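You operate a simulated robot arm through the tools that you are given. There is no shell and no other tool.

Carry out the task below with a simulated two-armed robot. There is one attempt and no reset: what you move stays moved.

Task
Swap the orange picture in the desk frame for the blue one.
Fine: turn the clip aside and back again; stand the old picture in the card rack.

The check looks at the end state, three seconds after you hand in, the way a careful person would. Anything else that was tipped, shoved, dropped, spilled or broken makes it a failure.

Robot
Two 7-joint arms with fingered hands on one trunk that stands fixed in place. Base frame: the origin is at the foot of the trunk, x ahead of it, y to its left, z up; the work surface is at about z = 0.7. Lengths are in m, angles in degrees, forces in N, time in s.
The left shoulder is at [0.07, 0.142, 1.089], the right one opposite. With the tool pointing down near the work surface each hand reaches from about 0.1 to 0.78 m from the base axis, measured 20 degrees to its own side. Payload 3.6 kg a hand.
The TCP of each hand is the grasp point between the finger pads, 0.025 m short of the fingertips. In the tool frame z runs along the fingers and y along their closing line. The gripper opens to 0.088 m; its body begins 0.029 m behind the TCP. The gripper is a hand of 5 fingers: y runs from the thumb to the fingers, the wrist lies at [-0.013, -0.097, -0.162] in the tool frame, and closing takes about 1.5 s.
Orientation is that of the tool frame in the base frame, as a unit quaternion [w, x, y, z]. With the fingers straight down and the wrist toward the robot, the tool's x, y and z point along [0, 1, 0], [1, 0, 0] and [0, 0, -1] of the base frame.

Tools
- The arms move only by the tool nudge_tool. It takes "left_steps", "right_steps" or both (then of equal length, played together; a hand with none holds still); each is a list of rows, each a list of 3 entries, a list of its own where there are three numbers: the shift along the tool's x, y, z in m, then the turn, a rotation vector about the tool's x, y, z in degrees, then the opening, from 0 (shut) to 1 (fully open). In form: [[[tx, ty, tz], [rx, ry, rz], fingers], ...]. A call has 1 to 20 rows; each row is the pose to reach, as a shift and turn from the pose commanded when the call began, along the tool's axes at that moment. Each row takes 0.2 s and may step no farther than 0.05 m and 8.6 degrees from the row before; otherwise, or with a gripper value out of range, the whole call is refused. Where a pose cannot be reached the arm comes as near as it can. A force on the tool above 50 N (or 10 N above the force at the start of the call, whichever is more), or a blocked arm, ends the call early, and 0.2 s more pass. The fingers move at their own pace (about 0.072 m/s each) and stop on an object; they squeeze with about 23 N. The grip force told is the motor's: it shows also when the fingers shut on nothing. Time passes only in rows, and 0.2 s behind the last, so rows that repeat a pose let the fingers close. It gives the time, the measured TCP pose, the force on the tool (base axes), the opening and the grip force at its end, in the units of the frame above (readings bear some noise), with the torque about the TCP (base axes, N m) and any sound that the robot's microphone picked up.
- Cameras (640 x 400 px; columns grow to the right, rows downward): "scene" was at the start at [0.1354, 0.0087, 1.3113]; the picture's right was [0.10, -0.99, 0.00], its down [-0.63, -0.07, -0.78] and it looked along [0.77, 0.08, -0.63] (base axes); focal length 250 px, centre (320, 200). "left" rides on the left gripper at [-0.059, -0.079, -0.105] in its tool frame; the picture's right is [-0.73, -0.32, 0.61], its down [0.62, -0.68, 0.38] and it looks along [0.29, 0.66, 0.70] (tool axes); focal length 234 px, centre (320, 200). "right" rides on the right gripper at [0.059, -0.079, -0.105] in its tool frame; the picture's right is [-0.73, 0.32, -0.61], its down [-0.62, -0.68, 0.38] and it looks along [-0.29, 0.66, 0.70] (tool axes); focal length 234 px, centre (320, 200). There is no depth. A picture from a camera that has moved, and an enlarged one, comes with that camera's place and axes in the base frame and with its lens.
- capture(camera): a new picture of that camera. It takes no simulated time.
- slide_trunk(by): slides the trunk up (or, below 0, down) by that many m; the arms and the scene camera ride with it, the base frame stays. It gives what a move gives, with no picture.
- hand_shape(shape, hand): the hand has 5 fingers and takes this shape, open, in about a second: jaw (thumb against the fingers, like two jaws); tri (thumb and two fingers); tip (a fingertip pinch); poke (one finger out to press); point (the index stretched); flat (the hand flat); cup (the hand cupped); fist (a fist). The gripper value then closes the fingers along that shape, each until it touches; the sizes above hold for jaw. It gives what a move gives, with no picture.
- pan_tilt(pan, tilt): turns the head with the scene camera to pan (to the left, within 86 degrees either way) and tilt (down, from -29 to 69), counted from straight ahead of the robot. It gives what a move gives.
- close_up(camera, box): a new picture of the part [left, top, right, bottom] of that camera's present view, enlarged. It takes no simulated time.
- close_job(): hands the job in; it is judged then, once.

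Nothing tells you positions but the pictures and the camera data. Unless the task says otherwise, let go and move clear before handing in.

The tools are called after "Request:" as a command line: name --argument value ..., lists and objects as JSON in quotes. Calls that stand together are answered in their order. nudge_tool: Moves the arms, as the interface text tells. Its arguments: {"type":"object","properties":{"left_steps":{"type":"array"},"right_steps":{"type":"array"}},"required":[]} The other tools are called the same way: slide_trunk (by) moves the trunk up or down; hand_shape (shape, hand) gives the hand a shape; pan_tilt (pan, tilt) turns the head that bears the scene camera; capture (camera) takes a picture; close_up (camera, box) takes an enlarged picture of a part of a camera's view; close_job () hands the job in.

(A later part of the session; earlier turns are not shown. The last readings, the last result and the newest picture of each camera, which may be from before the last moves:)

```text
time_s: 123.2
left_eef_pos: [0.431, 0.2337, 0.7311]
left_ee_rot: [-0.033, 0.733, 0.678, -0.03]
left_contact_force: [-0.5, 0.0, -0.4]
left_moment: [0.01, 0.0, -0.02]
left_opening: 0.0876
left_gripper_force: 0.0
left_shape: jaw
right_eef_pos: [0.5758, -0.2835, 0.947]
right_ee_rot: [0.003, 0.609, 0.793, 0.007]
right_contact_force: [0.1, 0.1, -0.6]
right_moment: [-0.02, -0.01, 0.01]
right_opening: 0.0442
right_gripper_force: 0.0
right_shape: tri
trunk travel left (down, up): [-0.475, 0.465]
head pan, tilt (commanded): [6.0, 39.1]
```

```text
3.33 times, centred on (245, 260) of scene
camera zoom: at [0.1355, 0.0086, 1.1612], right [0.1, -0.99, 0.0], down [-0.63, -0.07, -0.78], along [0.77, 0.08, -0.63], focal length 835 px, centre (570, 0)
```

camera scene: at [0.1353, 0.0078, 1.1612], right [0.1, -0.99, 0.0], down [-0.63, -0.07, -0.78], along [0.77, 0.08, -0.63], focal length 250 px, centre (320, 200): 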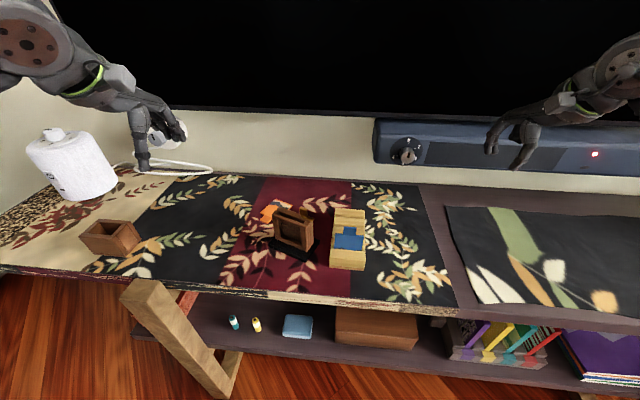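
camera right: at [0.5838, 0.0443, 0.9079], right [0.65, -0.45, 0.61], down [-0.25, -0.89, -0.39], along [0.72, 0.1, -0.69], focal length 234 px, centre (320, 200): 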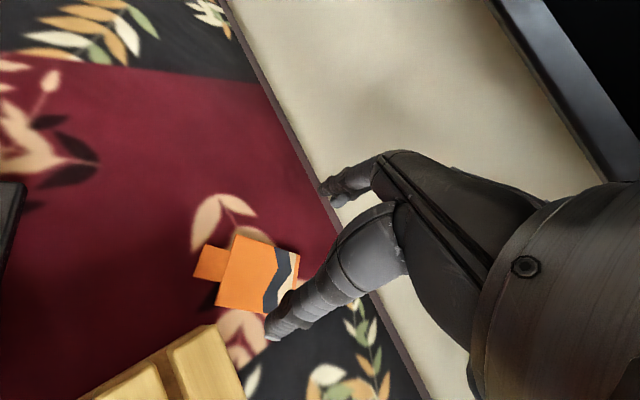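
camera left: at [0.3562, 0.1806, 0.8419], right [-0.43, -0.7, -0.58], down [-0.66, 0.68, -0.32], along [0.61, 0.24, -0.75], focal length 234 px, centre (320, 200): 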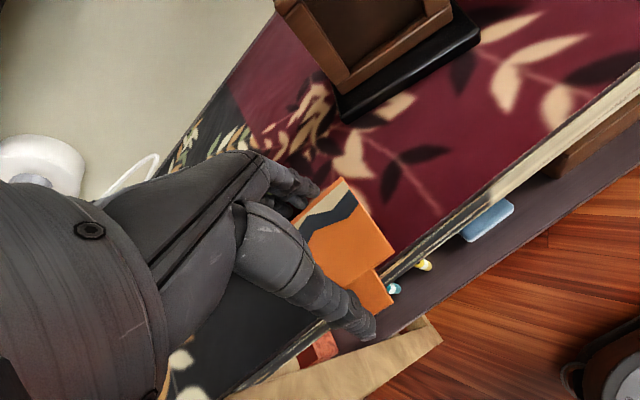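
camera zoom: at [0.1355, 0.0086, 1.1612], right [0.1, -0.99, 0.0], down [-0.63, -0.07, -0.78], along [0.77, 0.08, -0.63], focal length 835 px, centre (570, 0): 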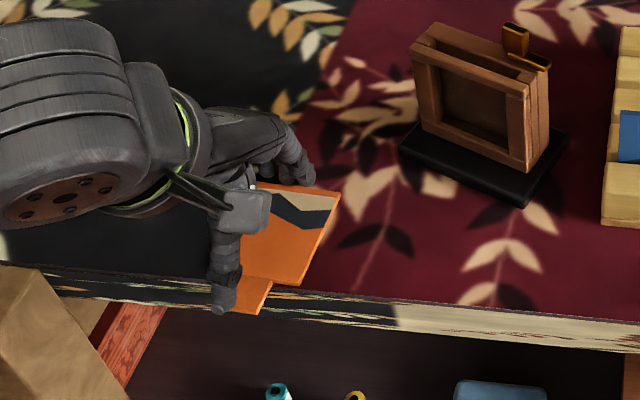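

Request:
close_up --camera "left" --box '[300, 220, 440, 340]'

Request:
close_up --camera "scene" --box '[215, 245, 275, 305]'

```text
3.33 times, centred on (370, 280) of left
camera zoom: at [0.3562, 0.1806, 0.8419], right [-0.43, -0.7, -0.58], down [-0.66, 0.68, -0.32], along [0.61, 0.24, -0.75], focal length 781 px, centre (153, -67)
```

zoom: 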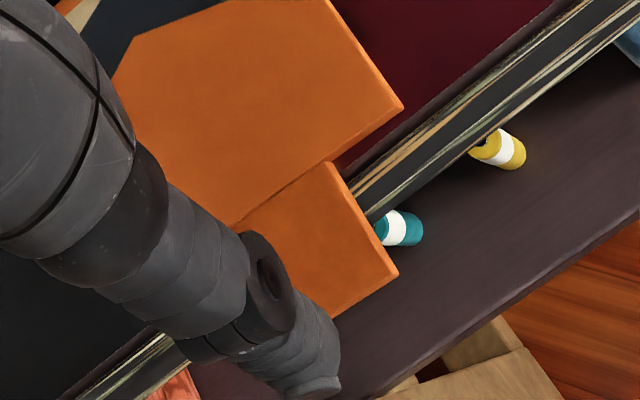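

```text
6.67 times, centred on (245, 275) of scene
camera zoom: at [0.1355, 0.0086, 1.1612], right [0.1, -0.99, 0.0], down [-0.63, -0.07, -0.78], along [0.77, 0.08, -0.63], focal length 1669 px, centre (820, -300)
```

zoom: 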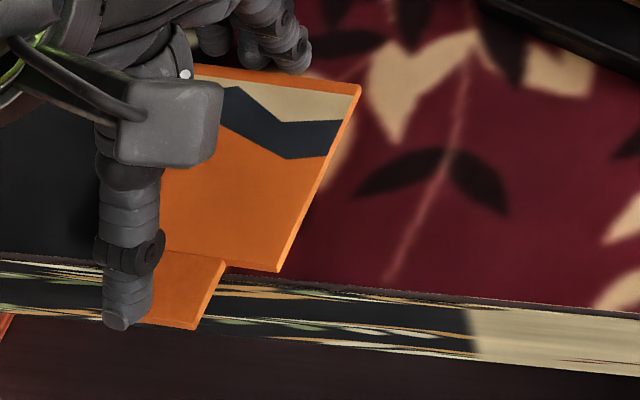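

The tab now overhangs the edge by about 21 mm, its centre at y≈0.234, while the card body stays fully supported. I'll lift the left hand straight up, switch to tri, and go to the level pose.

Request:
nudge_tool --left_steps '[[[0, -0.0035, -0.04], [0, 0, 0], 1.0], [[0, -0.007, -0.08], [0, 0, 0], 1.0], [[0, -0.0105, -0.12], [0, 0, 0], 1.0], [[0.008, 0.0, -0.161], [0, 0, 0], 1.0], [[0.016, 0.0105, -0.202], [0, 0, 0], 1.0], [[0.024, 0.0219, -0.243], [0, 0, 0], 1.0], [[0.024, 0.0193, -0.2727], [0, 0, 0], 1.0], [[0.024, 0.0193, -0.2727], [0, 0, 0], 1.0]]'

Request:
hand_shape --shape "tri" --hand "left"

Request:
capture --camera "scene"

```text
time_s: 125.0
left_eef_pos: [0.4735, 0.2559, 0.9967]
left_ee_rot: [-0.032, 0.733, 0.679, -0.03]
left_contact_force: [0.2, -0.4, 0.1]
left_moment: [0.02, 0.01, 0.01]
left_opening: 0.0876
left_gripper_force: 0.1
left_shape: jaw
right_eef_pos: [0.5755, -0.2824, 0.9479]
right_ee_rot: [0.002, 0.608, 0.794, 0.006]
right_contact_force: [-0.7, 0.0, 0.2]
right_moment: [-0.04, 0.02, 0.0]
right_opening: 0.0442
right_gripper_force: 0.2
right_shape: tri
trunk travel left (down, up): [-0.475, 0.465]
head pan, tilt (commanded): [6.0, 39.1]
```

```text
time_s: 126.0
left_eef_pos: [0.4742, 0.2551, 0.9981]
left_ee_rot: [-0.033, 0.733, 0.679, -0.03]
left_contact_force: [-0.1, 0.7, 0.5]
left_moment: [-0.01, -0.01, -0.01]
left_opening: 0.0879
left_gripper_force: 0.0
left_shape: tri
right_eef_pos: [0.574, -0.2821, 0.9474]
right_ee_rot: [0.003, 0.608, 0.794, 0.007]
right_contact_force: [-0.9, 1.2, 0.1]
right_moment: [0.01, -0.01, 0.0]
right_opening: 0.0442
right_gripper_force: 0.0
right_shape: tri
trunk travel left (down, up): [-0.475, 0.465]
head pan, tilt (commanded): [6.0, 39.1]
```

```text
taken
camera scene: at [0.1355, 0.0087, 1.1613], right [0.1, -0.99, 0.0], down [-0.63, -0.07, -0.78], along [0.77, 0.08, -0.63], focal length 250 px, centre (320, 200)
```

scene: 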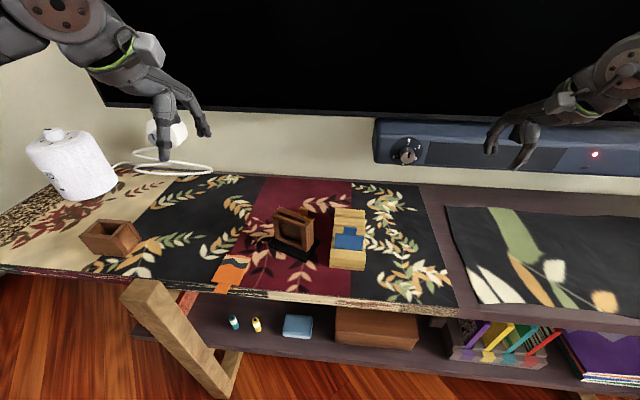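

Request:
close_up --camera "scene" --box '[200, 245, 265, 305]'

Request:
nudge_tool --left_steps '[[[0, 0, 0], [-8.4, 0, 0], 0.4], [[0, 0, 0], [-16.8, 0, 0], 0.4], [[0, 0, 0], [-25.2, 0, 0], 0.4], [[0, 0, 0], [-33.6, 0, 0], 0.4], [[0, 0, 0], [-42, 0, 0], 0.4], [[0, 0, 0], [-50.4, 0, 0], 0.4], [[0, 0, 0], [-58.8, 0, 0], 0.4], [[0, 0, 0], [-67.2, 0, 0], 0.4], [[0, 0, 0], [-75.6, 0, 0], 0.4], [[0, 0, 0], [-84, 0, 0], 0.4], [[0, 0, 0], [-92, 0, 0], 0.4], [[0, 0, 0], [-92, 0, 0], 0.4]]'

```text
6.67 times, centred on (232, 275) of scene
camera zoom: at [0.1355, 0.0087, 1.1613], right [0.1, -0.99, 0.0], down [-0.63, -0.07, -0.78], along [0.77, 0.08, -0.63], focal length 1669 px, centre (903, -300)
```

zoom: 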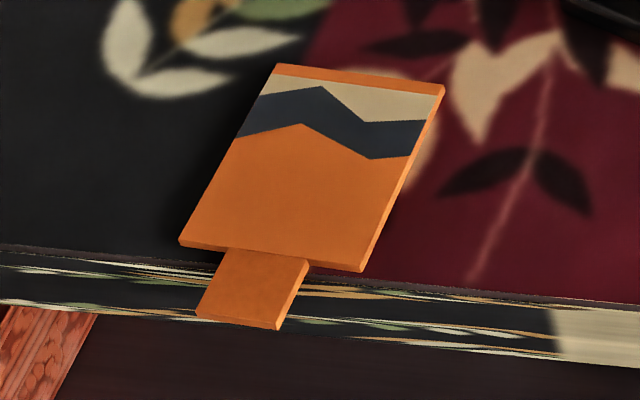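

```text
time_s: 128.6
left_eef_pos: [0.4751, 0.2547, 1.0009]
left_ee_rot: [0.505, 0.531, 0.493, 0.468]
left_contact_force: [-0.2, 0.9, -0.1]
left_moment: [0.0, 0.01, 0.01]
left_opening: 0.0353
left_gripper_force: 0.0
left_shape: tri
left hand out of reach, approached as far as the arm can: row 8, 9
right_eef_pos: [0.5739, -0.2827, 0.9476]
right_ee_rot: [0.002, 0.609, 0.793, 0.006]
right_contact_force: [-0.5, 0.2, -0.1]
right_moment: [0.02, 0.01, 0.01]
right_opening: 0.044
right_gripper_force: 0.0
right_shape: tri
trunk travel left (down, up): [-0.475, 0.465]
head pan, tilt (commanded): [6.0, 39.1]
```

The tab is fully exposed over the edge. Bringing the level left hand down in front of the table, palm down and open.

Request:
nudge_tool --left_steps '[[[-0.004, -0.034, -0.011], [-1, 1, 0], 0.4], [[-0.009, -0.068, -0.022], [-2, 2, 0], 0.4], [[-0.013, -0.1018, -0.034], [-3, 3, 0], 0.4], [[-0.017, -0.138, -0.056], [-3, 4.3, 0], 0.4], [[-0.021, -0.175, -0.078], [-3, 4.3, 0], 0.4], [[-0.025, -0.211, -0.1], [-3, 4.3, 0], 0.4], [[-0.0289, -0.2474, -0.1209], [-3, 4.3, 0], 0.4], [[-0.03, -0.275, -0.126], [-3, 4.3, 0], 0.4], [[-0.0315, -0.3013, -0.13], [-3, 4.3, 0], 0.4], [[-0.0315, -0.3013, -0.13], [-3, 4.3, 0], 0.4]]'

Request:
close_up --camera "scene" --box '[180, 235, 280, 335]'

Request:
capture --camera "left"

```text
time_s: 130.8
left_eef_pos: [0.3293, 0.2338, 0.7059]
left_ee_rot: [0.5, 0.501, 0.499, 0.5]
left_contact_force: [0.7, -0.2, -0.1]
left_moment: [0.01, 0.0, 0.01]
left_opening: 0.0354
left_gripper_force: 0.0
left_shape: tri
right_eef_pos: [0.5756, -0.2822, 0.9482]
right_ee_rot: [0.002, 0.609, 0.793, 0.007]
right_contact_force: [0.2, 0.1, 0.2]
right_moment: [-0.03, -0.05, 0.01]
right_opening: 0.0444
right_gripper_force: 0.0
right_shape: tri
trunk travel left (down, up): [-0.475, 0.465]
head pan, tilt (commanded): [6.0, 39.1]
```

```text
4.00 times, centred on (230, 285) of scene
camera zoom: at [0.1353, 0.0086, 1.1613], right [0.1, -0.99, 0.0], down [-0.63, -0.07, -0.78], along [0.77, 0.08, -0.63], focal length 1002 px, centre (680, -140)
```

zoom: 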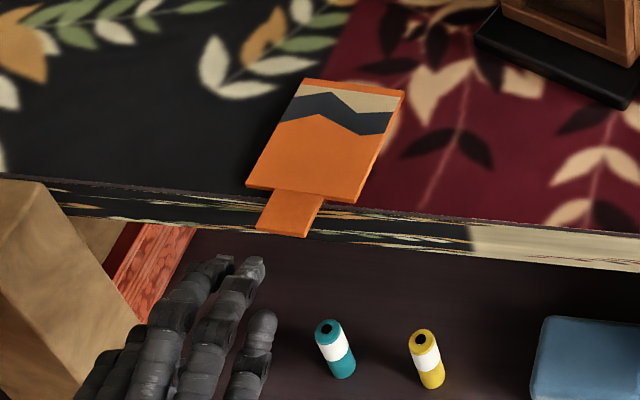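

```text
taken
camera left: at [0.2223, 0.1759, 0.6257], right [0.61, -0.73, -0.32], down [0.38, 0.62, -0.68], along [0.7, 0.29, 0.66], focal length 234 px, centre (320, 200)
```

left: 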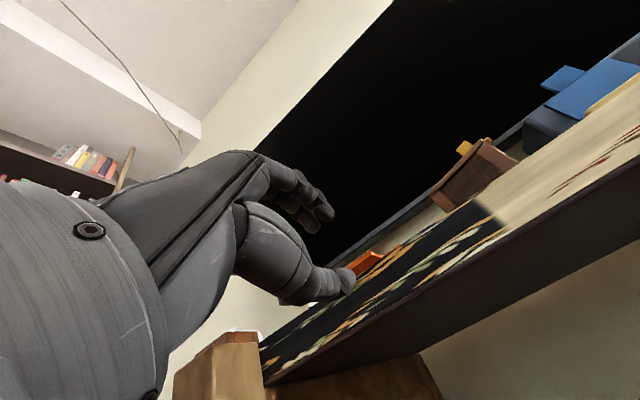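

The hand is level in front of the edge, and the tab sits between the thumb below and fingers above. Advancing so they overlap the tab.

Request:
nudge_tool --left_steps '[[[-0.001, 0, 0.012], [0, 0, 0], 0.4], [[-0.002, 0, 0.024], [0, 0, 0], 0.4], [[-0.0025, 0, 0.034], [0, 0, 0], 0.4], [[-0.0025, 0, 0.04], [0, 0, 0], 0.4], [[-0.0025, 0, 0.04], [0, 0, 0], 0.4]]'

Request:
close_up --camera "scene" --box '[190, 245, 270, 325]'

Request:
close_up --camera "left" --box '[260, 160, 420, 320]'

```text
time_s: 131.9
left_eef_pos: [0.3689, 0.2309, 0.7054]
left_ee_rot: [0.5, 0.501, 0.499, 0.5]
left_contact_force: [0.3, 0.9, 0.2]
left_moment: [0.03, -0.01, 0.01]
left_opening: 0.0356
left_gripper_force: 0.1
left_shape: tri
right_eef_pos: [0.5746, -0.2825, 0.9476]
right_ee_rot: [0.003, 0.609, 0.793, 0.007]
right_contact_force: [0.6, 0.0, 0.5]
right_moment: [0.01, 0.01, -0.04]
right_opening: 0.0443
right_gripper_force: 0.0
right_shape: tri
trunk travel left (down, up): [-0.475, 0.465]
head pan, tilt (commanded): [6.0, 39.1]
```

```text
5.00 times, centred on (230, 285) of scene
camera zoom: at [0.1353, 0.0086, 1.1613], right [0.1, -0.99, 0.0], down [-0.63, -0.07, -0.78], along [0.77, 0.08, -0.63], focal length 1252 px, centre (770, -225)
```

zoom: 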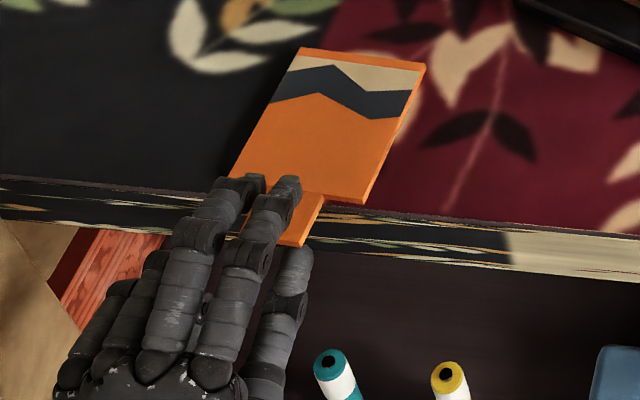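

```text
2.50 times, centred on (340, 240) of left
camera zoom: at [0.2621, 0.1727, 0.6264], right [0.61, -0.73, -0.32], down [0.38, 0.62, -0.68], along [0.7, 0.29, 0.66], focal length 585 px, centre (270, 100)
```

zoom: 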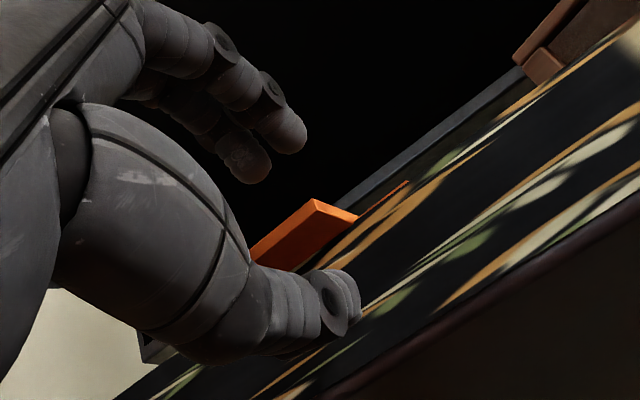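

Thumb below, two fingers above, with good overlap on the tab. Closing the pinch.

Request:
nudge_tool --left_steps '[[[0.002, 0, 0], [0, 0, 0], 0.3], [[0.002, 0, 0], [0, 0, 0], 0.2], [[0.002, 0, 0], [0, 0, 0], 0.1], [[0.002, 0, 0], [0, 0, 0], 0.0], [[0.002, 0, 0], [0, 0, 0], 0.0], [[0.002, 0, 0], [0, 0, 0], 0.0]]'

Request:
close_up --camera "scene" --box '[190, 245, 270, 325]'

Request:
close_up --camera "left" --box '[260, 160, 420, 320]'

```text
time_s: 133.3
left_eef_pos: [0.3677, 0.2341, 0.7064]
left_ee_rot: [0.5, 0.501, 0.499, 0.5]
left_contact_force: [0.5, -0.2, 1.1]
left_moment: [0.01, -0.03, -0.02]
left_opening: 0.0
left_gripper_force: 23.1
left_shape: tri
right_eef_pos: [0.5735, -0.2826, 0.9481]
right_ee_rot: [0.003, 0.609, 0.793, 0.006]
right_contact_force: [-0.2, 0.7, -0.2]
right_moment: [-0.02, 0.01, 0.0]
right_opening: 0.0444
right_gripper_force: 0.1
right_shape: tri
trunk travel left (down, up): [-0.475, 0.465]
head pan, tilt (commanded): [6.0, 39.1]
```

```text
5.00 times, centred on (230, 285) of scene
camera zoom: at [0.1354, 0.0086, 1.1613], right [0.1, -0.99, 0.0], down [-0.63, -0.07, -0.78], along [0.77, 0.08, -0.63], focal length 1252 px, centre (770, -225)
```

zoom: 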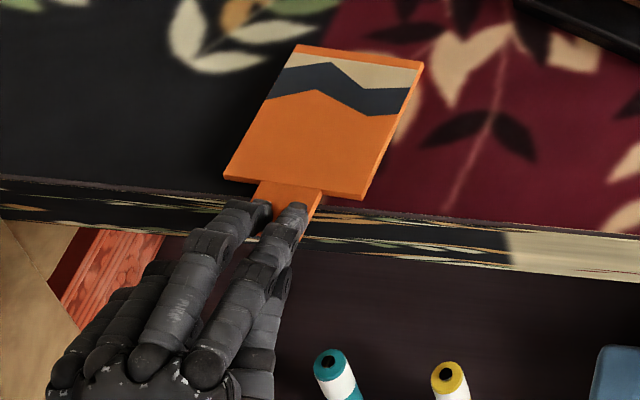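

```text
2.50 times, centred on (340, 240) of left
camera zoom: at [0.2621, 0.1751, 0.627], right [0.61, -0.73, -0.32], down [0.38, 0.62, -0.68], along [0.7, 0.29, 0.66], focal length 585 px, centre (270, 100)
```

zoom: 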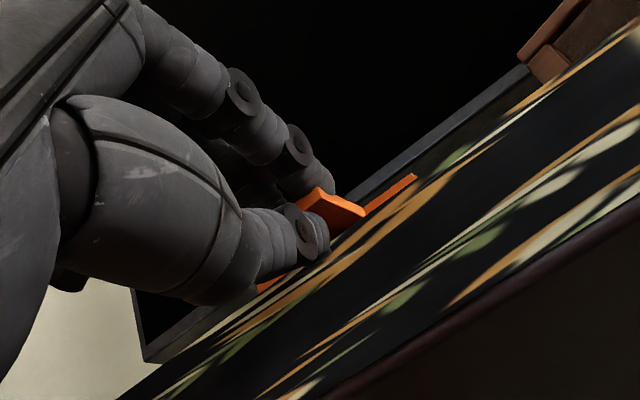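

The tab is held between the thumb below and two fingers above. Slow lift test.

Request:
nudge_tool --left_steps '[[[0, 0.003, 0], [0, 0, 0], 0.0], [[0, 0.006, 0], [0, 0, 0], 0.0], [[0, 0.01, 0], [0, 0, 0], 0.0], [[0, 0.015, 0], [0, 0, 0], 0.0], [[0, 0.015, 0], [0, 0, 0], 0.0]]'

Request:
close_up --camera "scene" --box '[190, 245, 270, 325]'

Request:
close_up --camera "left" --box '[260, 160, 420, 320]'

```text
time_s: 134.6
left_eef_pos: [0.3677, 0.2328, 0.7195]
left_ee_rot: [0.501, 0.501, 0.499, 0.499]
left_contact_force: [0.1, -0.3, -0.5]
left_moment: [0.02, 0.02, -0.01]
left_opening: 0.0
left_gripper_force: 22.5
left_shape: tri
right_eef_pos: [0.574, -0.2827, 0.9479]
right_ee_rot: [0.003, 0.609, 0.793, 0.006]
right_contact_force: [0.0, 0.1, 0.5]
right_moment: [-0.01, 0.0, -0.03]
right_opening: 0.0441
right_gripper_force: 0.0
right_shape: tri
trunk travel left (down, up): [-0.475, 0.465]
head pan, tilt (commanded): [6.0, 39.1]
```

```text
5.00 times, centred on (230, 285) of scene
camera zoom: at [0.1354, 0.0087, 1.1613], right [0.1, -0.99, 0.0], down [-0.63, -0.07, -0.78], along [0.77, 0.08, -0.63], focal length 1252 px, centre (770, -225)
```

zoom: 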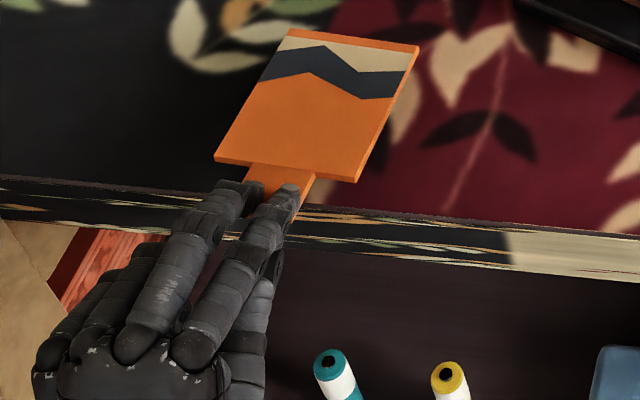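

```text
2.50 times, centred on (340, 240) of left
camera zoom: at [0.2613, 0.1744, 0.6414], right [0.61, -0.73, -0.32], down [0.38, 0.62, -0.68], along [0.7, 0.29, 0.66], focal length 585 px, centre (270, 100)
```

zoom: 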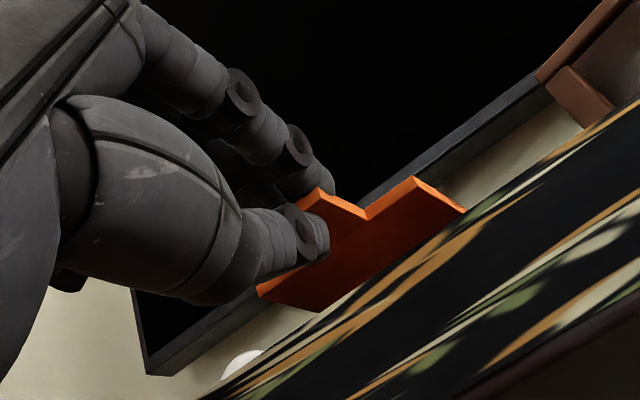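

The card is off the table and held firmly level. I'll raise it slowly along the known reachable path.

Request:
nudge_tool --left_steps '[[[0, 0.01, 0], [0, 0, 0], 0.0], [[0, 0.022, 0], [0, 0, 0], 0.0], [[0, 0.034, 0], [0, 0, 0], 0.0], [[0, 0.046, 0], [0, 0, 0], 0.0], [[0, 0.058, 0], [0, 0, 0], 0.0], [[0, 0.07, 0], [0, 0, 0], 0.0], [[0, 0.08, 0.005], [0, 0, 0], 0.0], [[0.001, 0.089, 0.013], [0, 0, 0], 0.0], [[0.002, 0.098, 0.021], [0, 0, 0], 0.0], [[0.003, 0.107, 0.029], [0, 0, 0], 0.0], [[0.004, 0.116, 0.037], [0, 0, 0], 0.0], [[0.005, 0.125, 0.045], [0, 0, 0], 0.0], [[0.006, 0.134, 0.053], [0, 0, 0], 0.0], [[0.007, 0.143, 0.06], [0, 0, 0], 0.0], [[0.008, 0.152, 0.066], [0, 0, 0], 0.0], [[0.009, 0.161, 0.072], [0, 0, 0], 0.0], [[0.01, 0.17, 0.077], [0, 0, 0], 0.0], [[0.011, 0.18, 0.082], [0, 0, 0], 0.0], [[0.012, 0.18, 0.082], [0, 0, 0], 0.0]]'

Request:
capture --camera "scene"

```text
time_s: 138.6
left_eef_pos: [0.4515, 0.2451, 0.9006]
left_ee_rot: [0.5, 0.501, 0.499, 0.5]
left_contact_force: [-0.5, 0.2, 0.8]
left_moment: [0.03, 0.04, 0.02]
left_opening: 0.0
left_gripper_force: 22.7
left_shape: tri
right_eef_pos: [0.5746, -0.284, 0.9479]
right_ee_rot: [0.003, 0.608, 0.794, 0.006]
right_contact_force: [0.4, -0.3, 0.4]
right_moment: [0.01, 0.0, 0.0]
right_opening: 0.0442
right_gripper_force: 0.1
right_shape: tri
trunk travel left (down, up): [-0.475, 0.465]
head pan, tilt (commanded): [6.0, 39.1]
```

```text
taken
camera scene: at [0.1353, 0.0087, 1.1613], right [0.1, -0.99, 0.0], down [-0.63, -0.07, -0.78], along [0.77, 0.08, -0.63], focal length 250 px, centre (320, 200)
```

scene: 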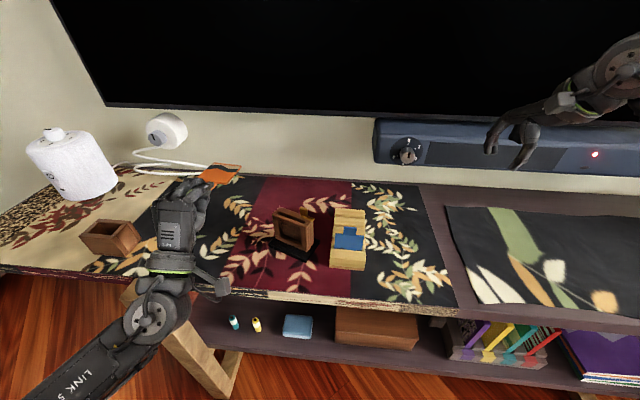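

Request:
nudge_tool --left_steps '[[[0.002, 0.011, 0.004], [0, 0, 0], 0.0], [[0.004, 0.022, 0.009], [0, 0, 0], 0.0], [[0.006, 0.033, 0.013], [0, 0, 0], 0.0], [[0.008, 0.044, 0.018], [0, 0, 0], 0.0], [[0.01, 0.055, 0.022], [0, 0, 0], 0.0], [[0.012, 0.066, 0.026], [0, 0, 0], 0.0], [[0.014, 0.077, 0.031], [0, 0, 0], 0.0], [[0.016, 0.088, 0.035], [0, 0, 0], 0.0], [[0.018, 0.099, 0.04], [0, 0, 0], 0.0], [[0.02, 0.11, 0.044], [0, 0, 0], 0.0], [[0.02, 0.11, 0.044], [0, 0, 0], 0.0]]'

Request:
nudge_tool --left_steps '[[[0, 0, 0], [3, 0, 0], 0.0], [[0, 0, 0], [7, 0, 0], 0.0], [[0, 0, 0], [11.5, 0, 0], 0.0], [[0, 0, 0], [16, 0, 0], 0.0], [[0, 0, 0], [20.5, 0, 0], 0.0], [[0, 0, 0], [25, 0, 0], 0.0], [[0, 0, 0], [29.5, 0, 0], 0.0], [[0, 0, 0], [34, 0, 0], 0.0], [[0, 0, 0], [38.5, 0, 0], 0.0], [[0, 0, 0], [43, 0, 0], 0.0], [[0, 0, 0], [47.5, 0, 0], 0.0], [[0, 0, 0], [52, 0, 0], 0.0], [[0, 0, 0], [56.5, 0, 0], 0.0], [[0, 0, 0], [61, 0, 0], 0.0], [[0, 0, 0], [65.5, 0, 0], 0.0], [[0, 0, 0], [70, 0, 0], 0.0], [[0, 0, 0], [75, 0, 0], 0.0], [[0, 0, 0], [80, 0, 0], 0.0], [[0, 0, 0], [85, 0, 0], 0.0], [[0, 0, 0], [90, 0, 0], 0.0]]'

Request:
capture --camera "scene"

Request:
capture --camera "left"

```text
time_s: 140.9
left_eef_pos: [0.494, 0.2659, 1.0123]
left_ee_rot: [0.5, 0.501, 0.499, 0.5]
left_contact_force: [0.5, 0.4, -0.5]
left_moment: [-0.01, 0.0, 0.03]
left_opening: 0.0001
left_gripper_force: 22.9
left_shape: tri
right_eef_pos: [0.5753, -0.2825, 0.9476]
right_ee_rot: [0.003, 0.608, 0.794, 0.007]
right_contact_force: [0.4, 0.5, 0.3]
right_moment: [0.0, -0.04, 0.03]
right_opening: 0.0445
right_gripper_force: 0.0
right_shape: tri
trunk travel left (down, up): [-0.475, 0.465]
head pan, tilt (commanded): [6.0, 39.1]
```

```text
time_s: 145.2
left_eef_pos: [0.4943, 0.2654, 1.012]
left_ee_rot: [-0.001, 0.708, 0.707, 0.0]
left_contact_force: [-0.3, -0.3, 0.6]
left_moment: [-0.03, 0.03, 0.0]
left_opening: 0.0
left_gripper_force: 23.3
left_shape: tri
right_eef_pos: [0.5758, -0.2828, 0.9465]
right_ee_rot: [0.002, 0.608, 0.794, 0.007]
right_contact_force: [-0.1, 0.2, -0.5]
right_moment: [0.01, -0.01, -0.01]
right_opening: 0.0444
right_gripper_force: 0.0
right_shape: tri
trunk travel left (down, up): [-0.475, 0.465]
head pan, tilt (commanded): [6.0, 39.1]
```

```text
taken
camera scene: at [0.1355, 0.0083, 1.1612], right [0.1, -0.99, 0.0], down [-0.63, -0.07, -0.78], along [0.77, 0.08, -0.63], focal length 250 px, centre (320, 200)
```

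scene: 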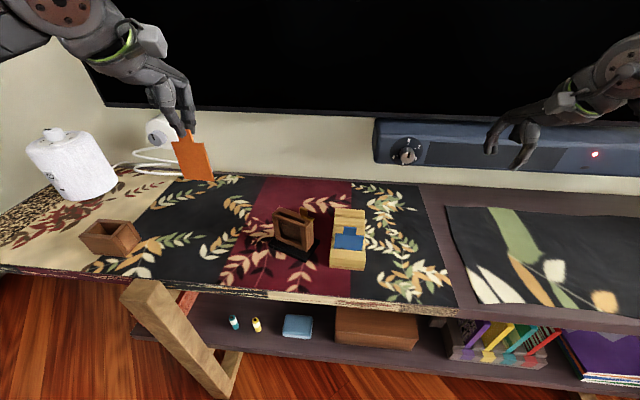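

```text
taken
camera left: at [0.4137, 0.206, 1.1158], right [-0.32, -0.72, -0.61], down [-0.68, 0.63, -0.38], along [0.66, 0.29, -0.7], focal length 234 px, centre (320, 200)
```

left: 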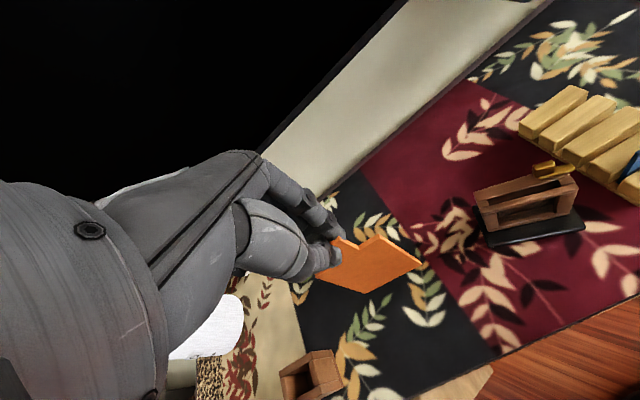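

The orange card now hangs upright from the left hand. I'll measure its exact pose in the grip before going to the rack.

Request:
close_up --camera "scene" --box '[150, 110, 230, 190]'

Request:
close_up --camera "left" --box '[280, 200, 440, 310]'

Request:
close_up --camera "left" --box '[500, 70, 640, 220]'

```text
5.00 times, centred on (190, 150) of scene
camera zoom: at [0.1355, 0.0083, 1.1612], right [0.1, -0.99, 0.0], down [-0.63, -0.07, -0.78], along [0.77, 0.08, -0.63], focal length 1252 px, centre (970, 450)
```

zoom: 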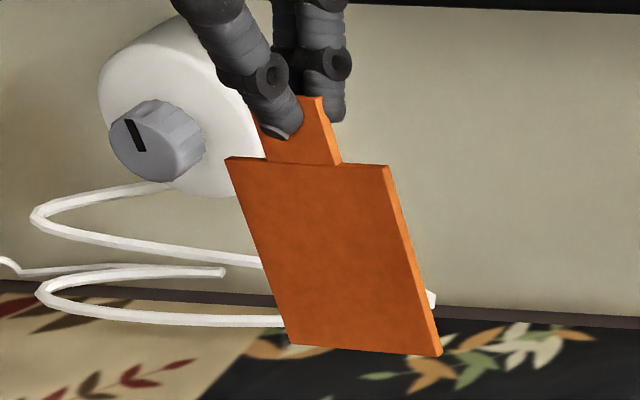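

```text
3.64 times, centred on (360, 255) of left
camera zoom: at [0.4137, 0.206, 1.1158], right [-0.32, -0.72, -0.61], down [-0.68, 0.63, -0.38], along [0.66, 0.29, -0.7], focal length 852 px, centre (174, 0)
```

zoom: 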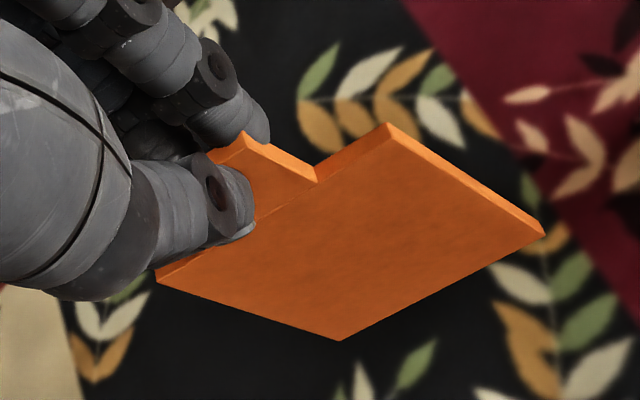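

```text
2.67 times, centred on (570, 145) of left
camera zoom: at [0.4137, 0.206, 1.1158], right [-0.32, -0.72, -0.61], down [-0.68, 0.63, -0.38], along [0.66, 0.29, -0.7], focal length 624 px, centre (-347, 347)
```

zoom: 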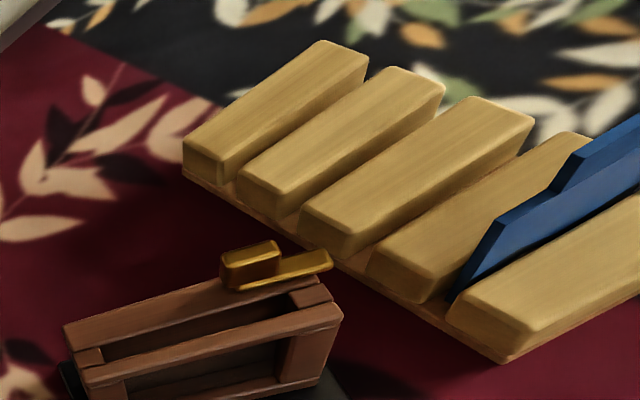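

The card hangs with small tilts (about 6° pitch, 5° yaw, 3° roll) that I can correct. Next I need the rack slots measured precisely.

Request:
close_up --camera "scene" --box '[324, 200, 374, 275]'

Request:
close_up --camera "left" --box '[515, 80, 595, 160]'

Request:
close_up --camera "right" --box '[0, 100, 320, 300]'

```text
5.33 times, centred on (349, 238) of scene
camera zoom: at [0.1355, 0.0083, 1.1612], right [0.1, -0.99, 0.0], down [-0.63, -0.07, -0.78], along [0.77, 0.08, -0.63], focal length 1336 px, centre (165, 0)
```

zoom: 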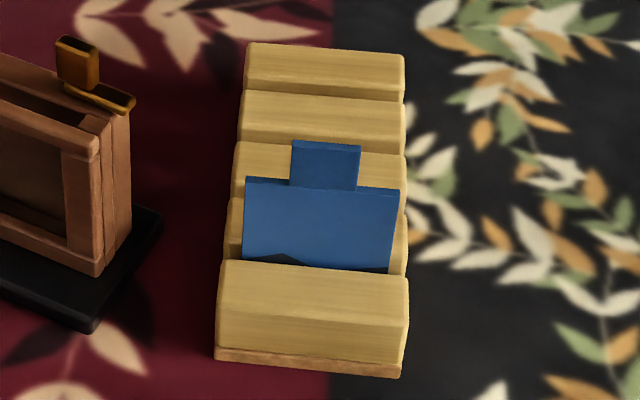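

```text
5.00 times, centred on (555, 120) of left
camera zoom: at [0.4137, 0.206, 1.1158], right [-0.32, -0.72, -0.61], down [-0.68, 0.63, -0.38], along [0.66, 0.29, -0.7], focal length 1171 px, centre (-855, 600)
```

zoom: 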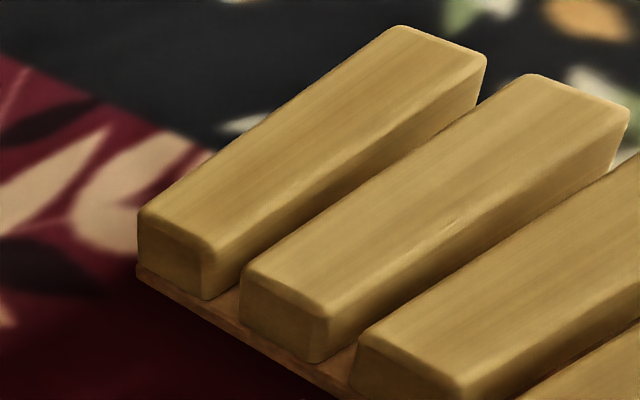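

```text
2.00 times, centred on (160, 200) of right
camera zoom: at [0.4819, -0.2475, 1.051], right [0.49, -0.62, 0.61], down [-0.49, -0.78, -0.39], along [0.72, -0.11, -0.69], focal length 468 px, centre (640, 200)
```

zoom: 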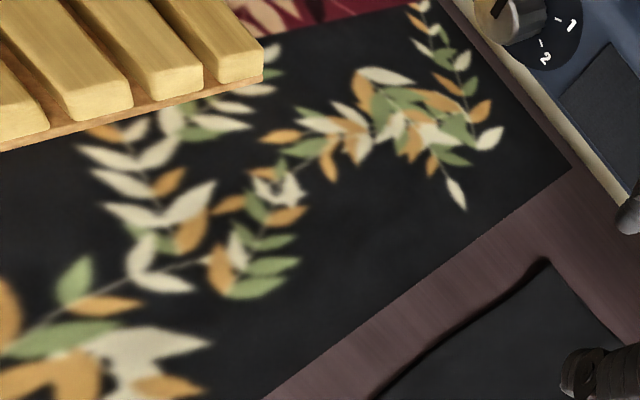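

Slot 1, the rearmost, is centred at x≈0.599 and y≈−0.016. It's clear of the blue card. I'll carry the orange card there at height, correcting its tilt on the way.

Request:
nudge_tool --left_steps '[[[-0.01, 0.004, 0], [-0.4, 0.2, -0.3], 0.0], [[-0.025, 0.009, 0], [-0.8, 0.4, -0.6], 0.0], [[-0.04, 0.015, 0], [-1.2, 0.6, -0.9], 0.0], [[-0.056, 0.021, 0], [-1.6, 0.8, -1.2], 0.0], [[-0.072, 0.027, 0], [-2, 1, -1.5], 0.0], [[-0.088, 0.033, 0], [-2.4, 1.2, -1.8], 0.0], [[-0.104, 0.039, 0], [-2.8, 1.4, -2.2], 0.0], [[-0.12, 0.045, 0], [-3.2, 1.6, -2.5], 0.0], [[-0.136, 0.051, 0], [-3.6, 1.8, -2.8], 0.0], [[-0.152, 0.057, 0], [-4, 2, -3.2], 0.0], [[-0.168, 0.063, 0], [-4.4, 2.1, -3.5], 0.0], [[-0.184, 0.069, 0], [-4.8, 2.2, -3.9], 0.0], [[-0.2, 0.075, 0], [-5.2, 2.4, -4.2], 0.0], [[-0.216, 0.081, 0], [-5.5, 2.5, -4.5], 0.0], [[-0.232, 0.087, 0], [-5.8, 2.7, -4.8], 0.0], [[-0.248, 0.093, 0], [-5.8, 2.7, -4.8], 0.0], [[-0.264, 0.099, 0], [-5.8, 2.7, -4.8], 0.0], [[-0.278, 0.104, 0], [-5.8, 2.7, -4.8], 0.0], [[-0.2835, 0.1067, 0.0], [-5.8, 2.7, -4.8], 0.0], [[-0.2835, 0.1067, 0.0], [-5.8, 2.7, -4.8], 0.0]]'

Request:
nudge_tool --left_steps '[[[0, 0.001, 0.012], [0, 0, 0], 0.0], [[0, 0.002, 0.025], [0, 0, 0], 0.0], [[0, 0.004, 0.038], [0, 0, 0], 0.0], [[0, 0.005, 0.051], [0, 0, 0], 0.0], [[0, 0.006, 0.064], [0, 0, 0], 0.0], [[0, 0.008, 0.077], [0, 0, 0], 0.0], [[0, 0.009, 0.09], [0, 0, 0], 0.0], [[0, 0.01, 0.1], [0, 0, 0], 0.0], [[0, 0.01, 0.1], [0, 0, 0], 0.0]]'

Request:
close_up --camera "scene" --box '[300, 130, 390, 260]'

Request:
capture --camera "left"

```text
time_s: 149.3
left_eef_pos: [0.6013, -0.0179, 1.0114]
left_ee_rot: [0.019, 0.677, 0.734, 0.053]
left_contact_force: [-0.3, 0.5, -0.3]
left_moment: [0.01, -0.02, 0.02]
left_opening: 0.0
left_gripper_force: 22.6
left_shape: tri
right_eef_pos: [0.5762, -0.2817, 0.948]
right_ee_rot: [0.003, 0.609, 0.793, 0.007]
right_contact_force: [0.4, -0.6, 0.5]
right_moment: [0.02, 0.02, -0.01]
right_opening: 0.0443
right_gripper_force: 0.0
right_shape: tri
trunk travel left (down, up): [-0.475, 0.465]
head pan, tilt (commanded): [6.0, 39.1]
```

```text
time_s: 151.3
left_eef_pos: [0.6217, -0.013, 0.912]
left_ee_rot: [0.018, 0.677, 0.734, 0.053]
left_contact_force: [0.2, 0.6, -0.2]
left_moment: [0.0, -0.01, -0.03]
left_opening: 0.0
left_gripper_force: 23.3
left_shape: tri
right_eef_pos: [0.5755, -0.2824, 0.9467]
right_ee_rot: [0.003, 0.609, 0.793, 0.006]
right_contact_force: [-0.7, -0.1, 1.7]
right_moment: [0.0, -0.03, -0.02]
right_opening: 0.0444
right_gripper_force: 0.1
right_shape: tri
trunk travel left (down, up): [-0.475, 0.465]
head pan, tilt (commanded): [6.0, 39.1]
```

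```text
3.08 times, centred on (345, 195) of scene
camera zoom: at [0.1353, 0.0085, 1.1613], right [0.1, -0.99, 0.0], down [-0.63, -0.07, -0.78], along [0.77, 0.08, -0.63], focal length 770 px, centre (243, 215)
```

zoom: 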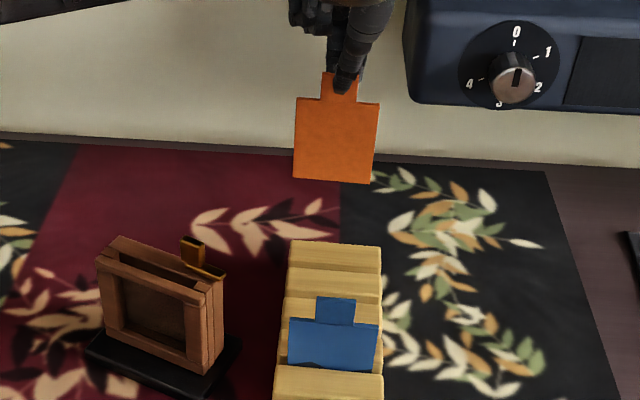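

```text
taken
camera left: at [0.536, -0.0831, 1.0052], right [-0.2, -0.72, -0.67], down [-0.69, 0.59, -0.42], along [0.7, 0.38, -0.61], focal length 234 px, centre (320, 200)
```

left: 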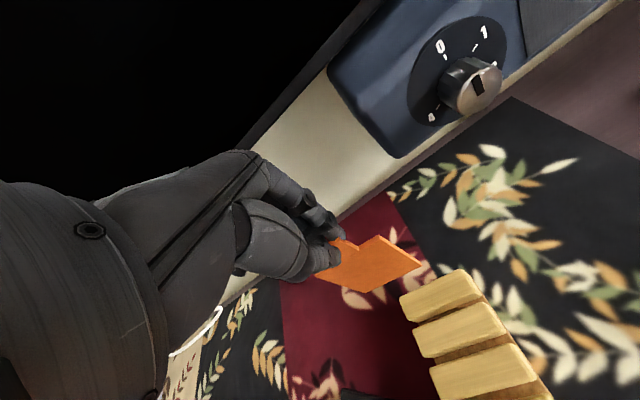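

Request:
close_up --camera "scene" --box '[325, 145, 375, 195]'

Request:
close_up --camera "left" --box '[300, 200, 460, 310]'

```text
8.00 times, centred on (350, 170) of scene
camera zoom: at [0.1353, 0.0085, 1.1613], right [0.1, -0.99, 0.0], down [-0.63, -0.07, -0.78], along [0.77, 0.08, -0.63], focal length 2003 px, centre (80, 440)
```

zoom: 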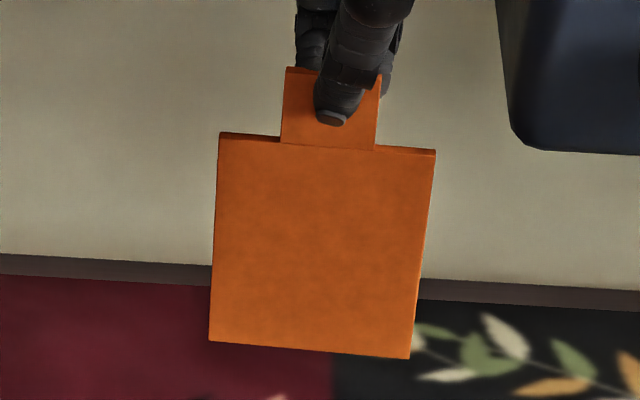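

```text
3.64 times, centred on (380, 255) of left
camera zoom: at [0.536, -0.0831, 1.0052], right [-0.2, -0.72, -0.67], down [-0.69, 0.59, -0.42], along [0.7, 0.38, -0.61], focal length 852 px, centre (102, 0)
```

zoom: 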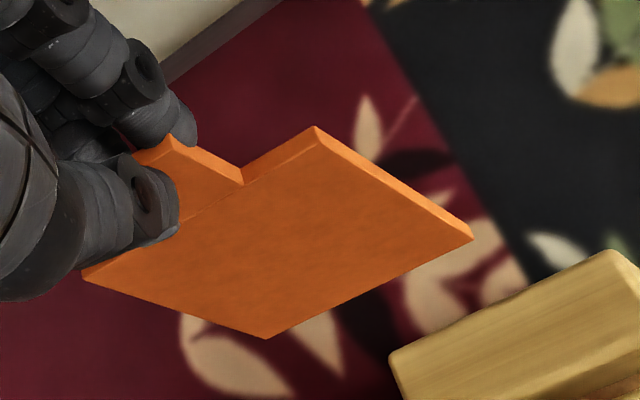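

The card is now vertical and square to the rack. Triangulation puts its mid-plane at x≈0.620 and its bottom at z≈0.807. Shifting over slot 1 and lowering to just above the bars for a final check.

Request:
nudge_tool --left_steps '[[[-0.0025, -0.0088, 0.0], [0, 0, 0], 0.0], [[-0.005, -0.0176, 0.002], [0, 0, 0], 0.0], [[-0.0076, -0.0225, 0.012], [0, 0, 0], 0.0], [[-0.0076, -0.024, 0.024], [0, 0, 0], 0.0], [[-0.0076, -0.0252, 0.036], [0, 0, 0], 0.0], [[-0.0076, -0.0264, 0.0472], [0, 0, 0], 0.0], [[-0.0076, -0.0264, 0.0472], [0, 0, 0], 0.0]]'

Request:
close_up --camera "left" --box '[300, 200, 500, 360]'

Request:
close_up --camera "scene" --box '[320, 165, 380, 240]'

```text
time_s: 152.9
left_eef_pos: [0.601, -0.0204, 0.862]
left_ee_rot: [0.018, 0.676, 0.735, 0.053]
left_contact_force: [-0.8, 0.1, -1.3]
left_moment: [-0.02, -0.01, 0.02]
left_opening: 0.0002
left_gripper_force: 22.2
left_shape: tri
right_eef_pos: [0.5753, -0.2839, 0.9474]
right_ee_rot: [0.002, 0.608, 0.794, 0.007]
right_contact_force: [1.2, -0.6, 0.2]
right_moment: [0.01, -0.02, 0.01]
right_opening: 0.0443
right_gripper_force: 0.1
right_shape: tri
trunk travel left (down, up): [-0.475, 0.465]
head pan, tilt (commanded): [6.0, 39.1]
```

```text
2.50 times, centred on (400, 280) of left
camera zoom: at [0.5152, -0.0903, 0.9546], right [-0.2, -0.72, -0.67], down [-0.69, 0.59, -0.42], along [0.7, 0.38, -0.61], focal length 585 px, centre (120, 0)
```

zoom: 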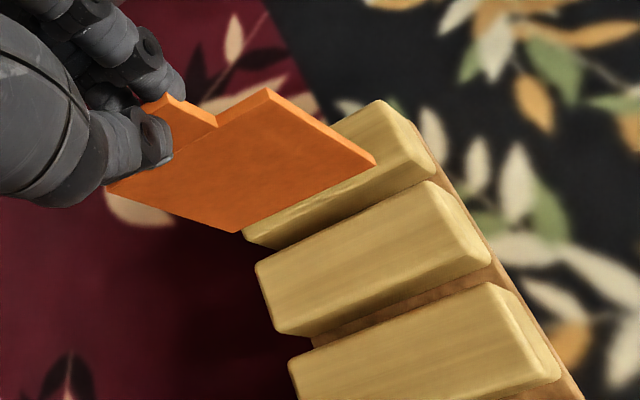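

```text
5.33 times, centred on (350, 202) of scene
camera zoom: at [0.1354, 0.0085, 1.1613], right [0.1, -0.99, 0.0], down [-0.63, -0.07, -0.78], along [0.77, 0.08, -0.63], focal length 1336 px, centre (160, 187)
```

zoom: 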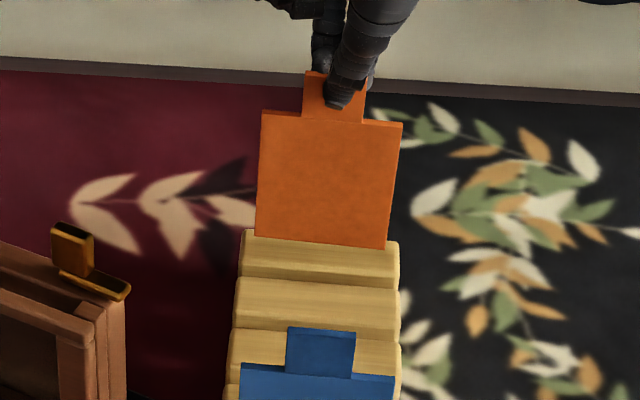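

Both cameras agree the card is within about 1.5 mm of the slot centre. A small correction, then I'll lower it into the slot slowly.

Request:
nudge_tool --left_steps '[[[0, -0.0015, 0], [0, 0, 0], 0.0], [[-0.0004, -0.0023, 0.008], [0, 0, 0], 0.0], [[-0.0007, -0.0031, 0.0159], [0, 0, 0], 0.0], [[-0.0011, -0.0039, 0.0239], [0, 0, 0], 0.0], [[-0.0014, -0.0046, 0.0298], [0, 0, 0], 0.0], [[-0.0014, -0.0046, 0.0298], [0, 0, 0], 0.0]]'

Request:
close_up --camera "left" --box '[300, 200, 500, 360]'

Request:
close_up --camera "scene" --box '[320, 165, 380, 240]'

```text
time_s: 154.3
left_eef_pos: [0.599, -0.0209, 0.8315]
left_ee_rot: [0.019, 0.677, 0.734, 0.054]
left_contact_force: [-0.9, -0.3, -0.5]
left_moment: [0.05, 0.03, 0.03]
left_opening: 0.0
left_gripper_force: 22.6
left_shape: tri
right_eef_pos: [0.5759, -0.2822, 0.9459]
right_ee_rot: [0.002, 0.608, 0.794, 0.006]
right_contact_force: [-0.2, 0.2, 0.7]
right_moment: [0.01, -0.01, 0.0]
right_opening: 0.0441
right_gripper_force: 0.0
right_shape: tri
trunk travel left (down, up): [-0.475, 0.465]
head pan, tilt (commanded): [6.0, 39.1]
```

```text
2.50 times, centred on (400, 280) of left
camera zoom: at [0.5132, -0.0904, 0.9243], right [-0.2, -0.72, -0.67], down [-0.69, 0.59, -0.42], along [0.7, 0.38, -0.61], focal length 585 px, centre (120, 0)
```

zoom: 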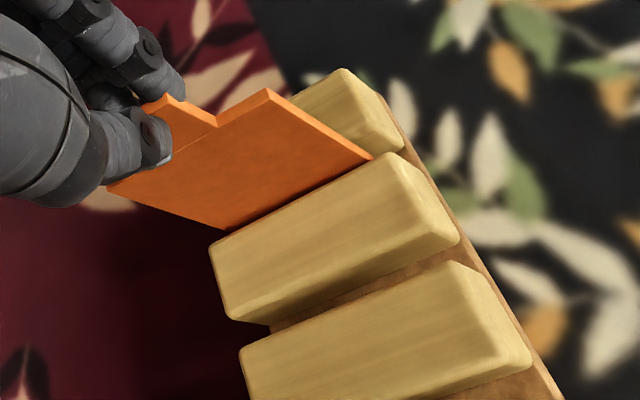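

```text
5.33 times, centred on (350, 202) of scene
camera zoom: at [0.1355, 0.0086, 1.1613], right [0.1, -0.99, 0.0], down [-0.63, -0.07, -0.78], along [0.77, 0.08, -0.63], focal length 1336 px, centre (160, 187)
```

zoom: 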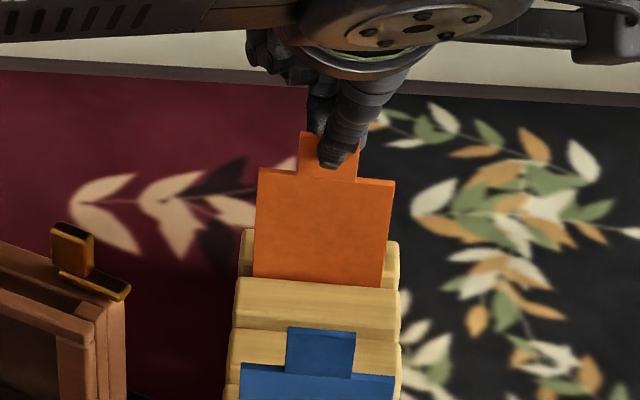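

The bottom edge has entered slot 1 with no contact force. Lowering the rest.

Request:
nudge_tool --left_steps '[[[-0.0002, -0.0004, 0.004], [0, 0, 0], 0.0], [[-0.0004, -0.0008, 0.008], [0, 0, 0], 0.0], [[-0.0005, -0.0012, 0.012], [0, 0, 0], 0.0], [[-0.0007, -0.0016, 0.0155], [0, 0, 0], 0.0], [[-0.0007, -0.0016, 0.0155], [0, 0, 0], 0.0]]'

Request:
close_up --camera "left" --box '[300, 200, 500, 360]'

Request:
close_up --camera "scene" --box '[320, 165, 380, 240]'

```text
time_s: 155.6
left_eef_pos: [0.5997, -0.0193, 0.8162]
left_ee_rot: [0.018, 0.676, 0.735, 0.053]
left_contact_force: [0.3, 0.6, -0.4]
left_moment: [0.01, 0.01, -0.01]
left_opening: 0.0
left_gripper_force: 23.1
left_shape: tri
right_eef_pos: [0.5756, -0.282, 0.9471]
right_ee_rot: [0.003, 0.608, 0.794, 0.006]
right_contact_force: [-0.2, -0.5, -0.8]
right_moment: [-0.04, 0.0, -0.02]
right_opening: 0.0442
right_gripper_force: 0.0
right_shape: tri
trunk travel left (down, up): [-0.475, 0.465]
head pan, tilt (commanded): [6.0, 39.1]
```

```text
2.50 times, centred on (400, 280) of left
camera zoom: at [0.5133, -0.0897, 0.9095], right [-0.2, -0.72, -0.67], down [-0.69, 0.59, -0.42], along [0.7, 0.38, -0.61], focal length 585 px, centre (120, 0)
```

zoom: 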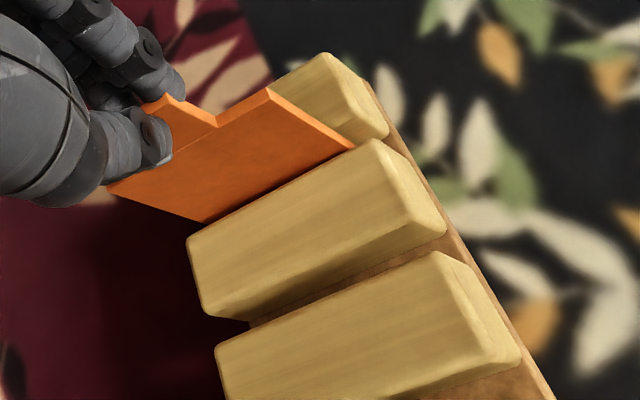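

```text
5.33 times, centred on (350, 202) of scene
camera zoom: at [0.1355, 0.0086, 1.1613], right [0.1, -0.99, 0.0], down [-0.63, -0.07, -0.78], along [0.77, 0.08, -0.63], focal length 1336 px, centre (160, 187)
```

zoom: 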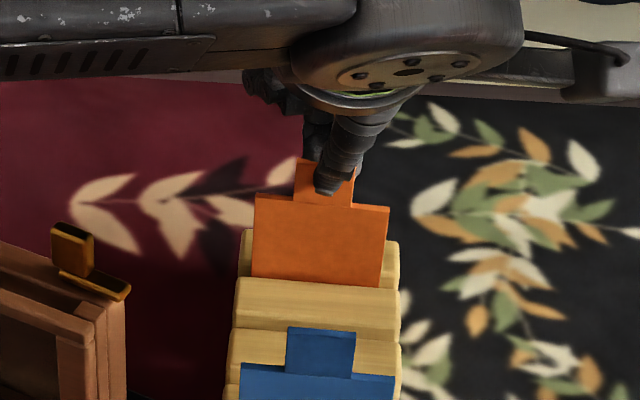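

Request:
nudge_tool --left_steps '[[[0, -0.0002, 0.0015], [0, 0, 0], 0.0], [[-0.0001, -0.0003, 0.003], [0, 0, 0], 0.0], [[-0.0001, -0.0003, 0.003], [0, 0, 0], 0.0]]'

Request:
nudge_tool --left_steps '[[[0, -0.0001, 0.001], [0, 0, 0], 0.0], [[0, -0.0002, 0.002], [0, 0, 0], 0.0], [[0, -0.0002, 0.002], [0, 0, 0], 0.0]]'

```text
time_s: 156.3
left_eef_pos: [0.5984, -0.019, 0.8134]
left_ee_rot: [0.019, 0.676, 0.734, 0.054]
left_contact_force: [-0.5, -0.2, 8.3]
left_moment: [0.02, 0.01, -0.01]
left_opening: 0.0003
left_gripper_force: 23.2
left_shape: tri
right_eef_pos: [0.5734, -0.2829, 0.9477]
right_ee_rot: [0.003, 0.609, 0.793, 0.007]
right_contact_force: [0.9, 0.6, -0.7]
right_moment: [0.0, -0.02, -0.02]
right_opening: 0.0444
right_gripper_force: 0.1
right_shape: tri
trunk travel left (down, up): [-0.475, 0.465]
head pan, tilt (commanded): [6.0, 39.1]
```

```text
time_s: 157.2
left_eef_pos: [0.5969, -0.0211, 0.8135]
left_ee_rot: [0.02, 0.676, 0.734, 0.054]
left_contact_force: [0.2, 0.5, 18.2]
left_moment: [0.08, -0.05, 0.06]
left_opening: 0.0002
left_gripper_force: 23.2
left_shape: tri
right_eef_pos: [0.5741, -0.2826, 0.9487]
right_ee_rot: [0.004, 0.609, 0.793, 0.007]
right_contact_force: [-0.7, 0.2, 0.5]
right_moment: [-0.04, 0.0, 0.0]
right_opening: 0.0443
right_gripper_force: 0.2
right_shape: tri
trunk travel left (down, up): [-0.475, 0.465]
head pan, tilt (commanded): [6.0, 39.1]
```

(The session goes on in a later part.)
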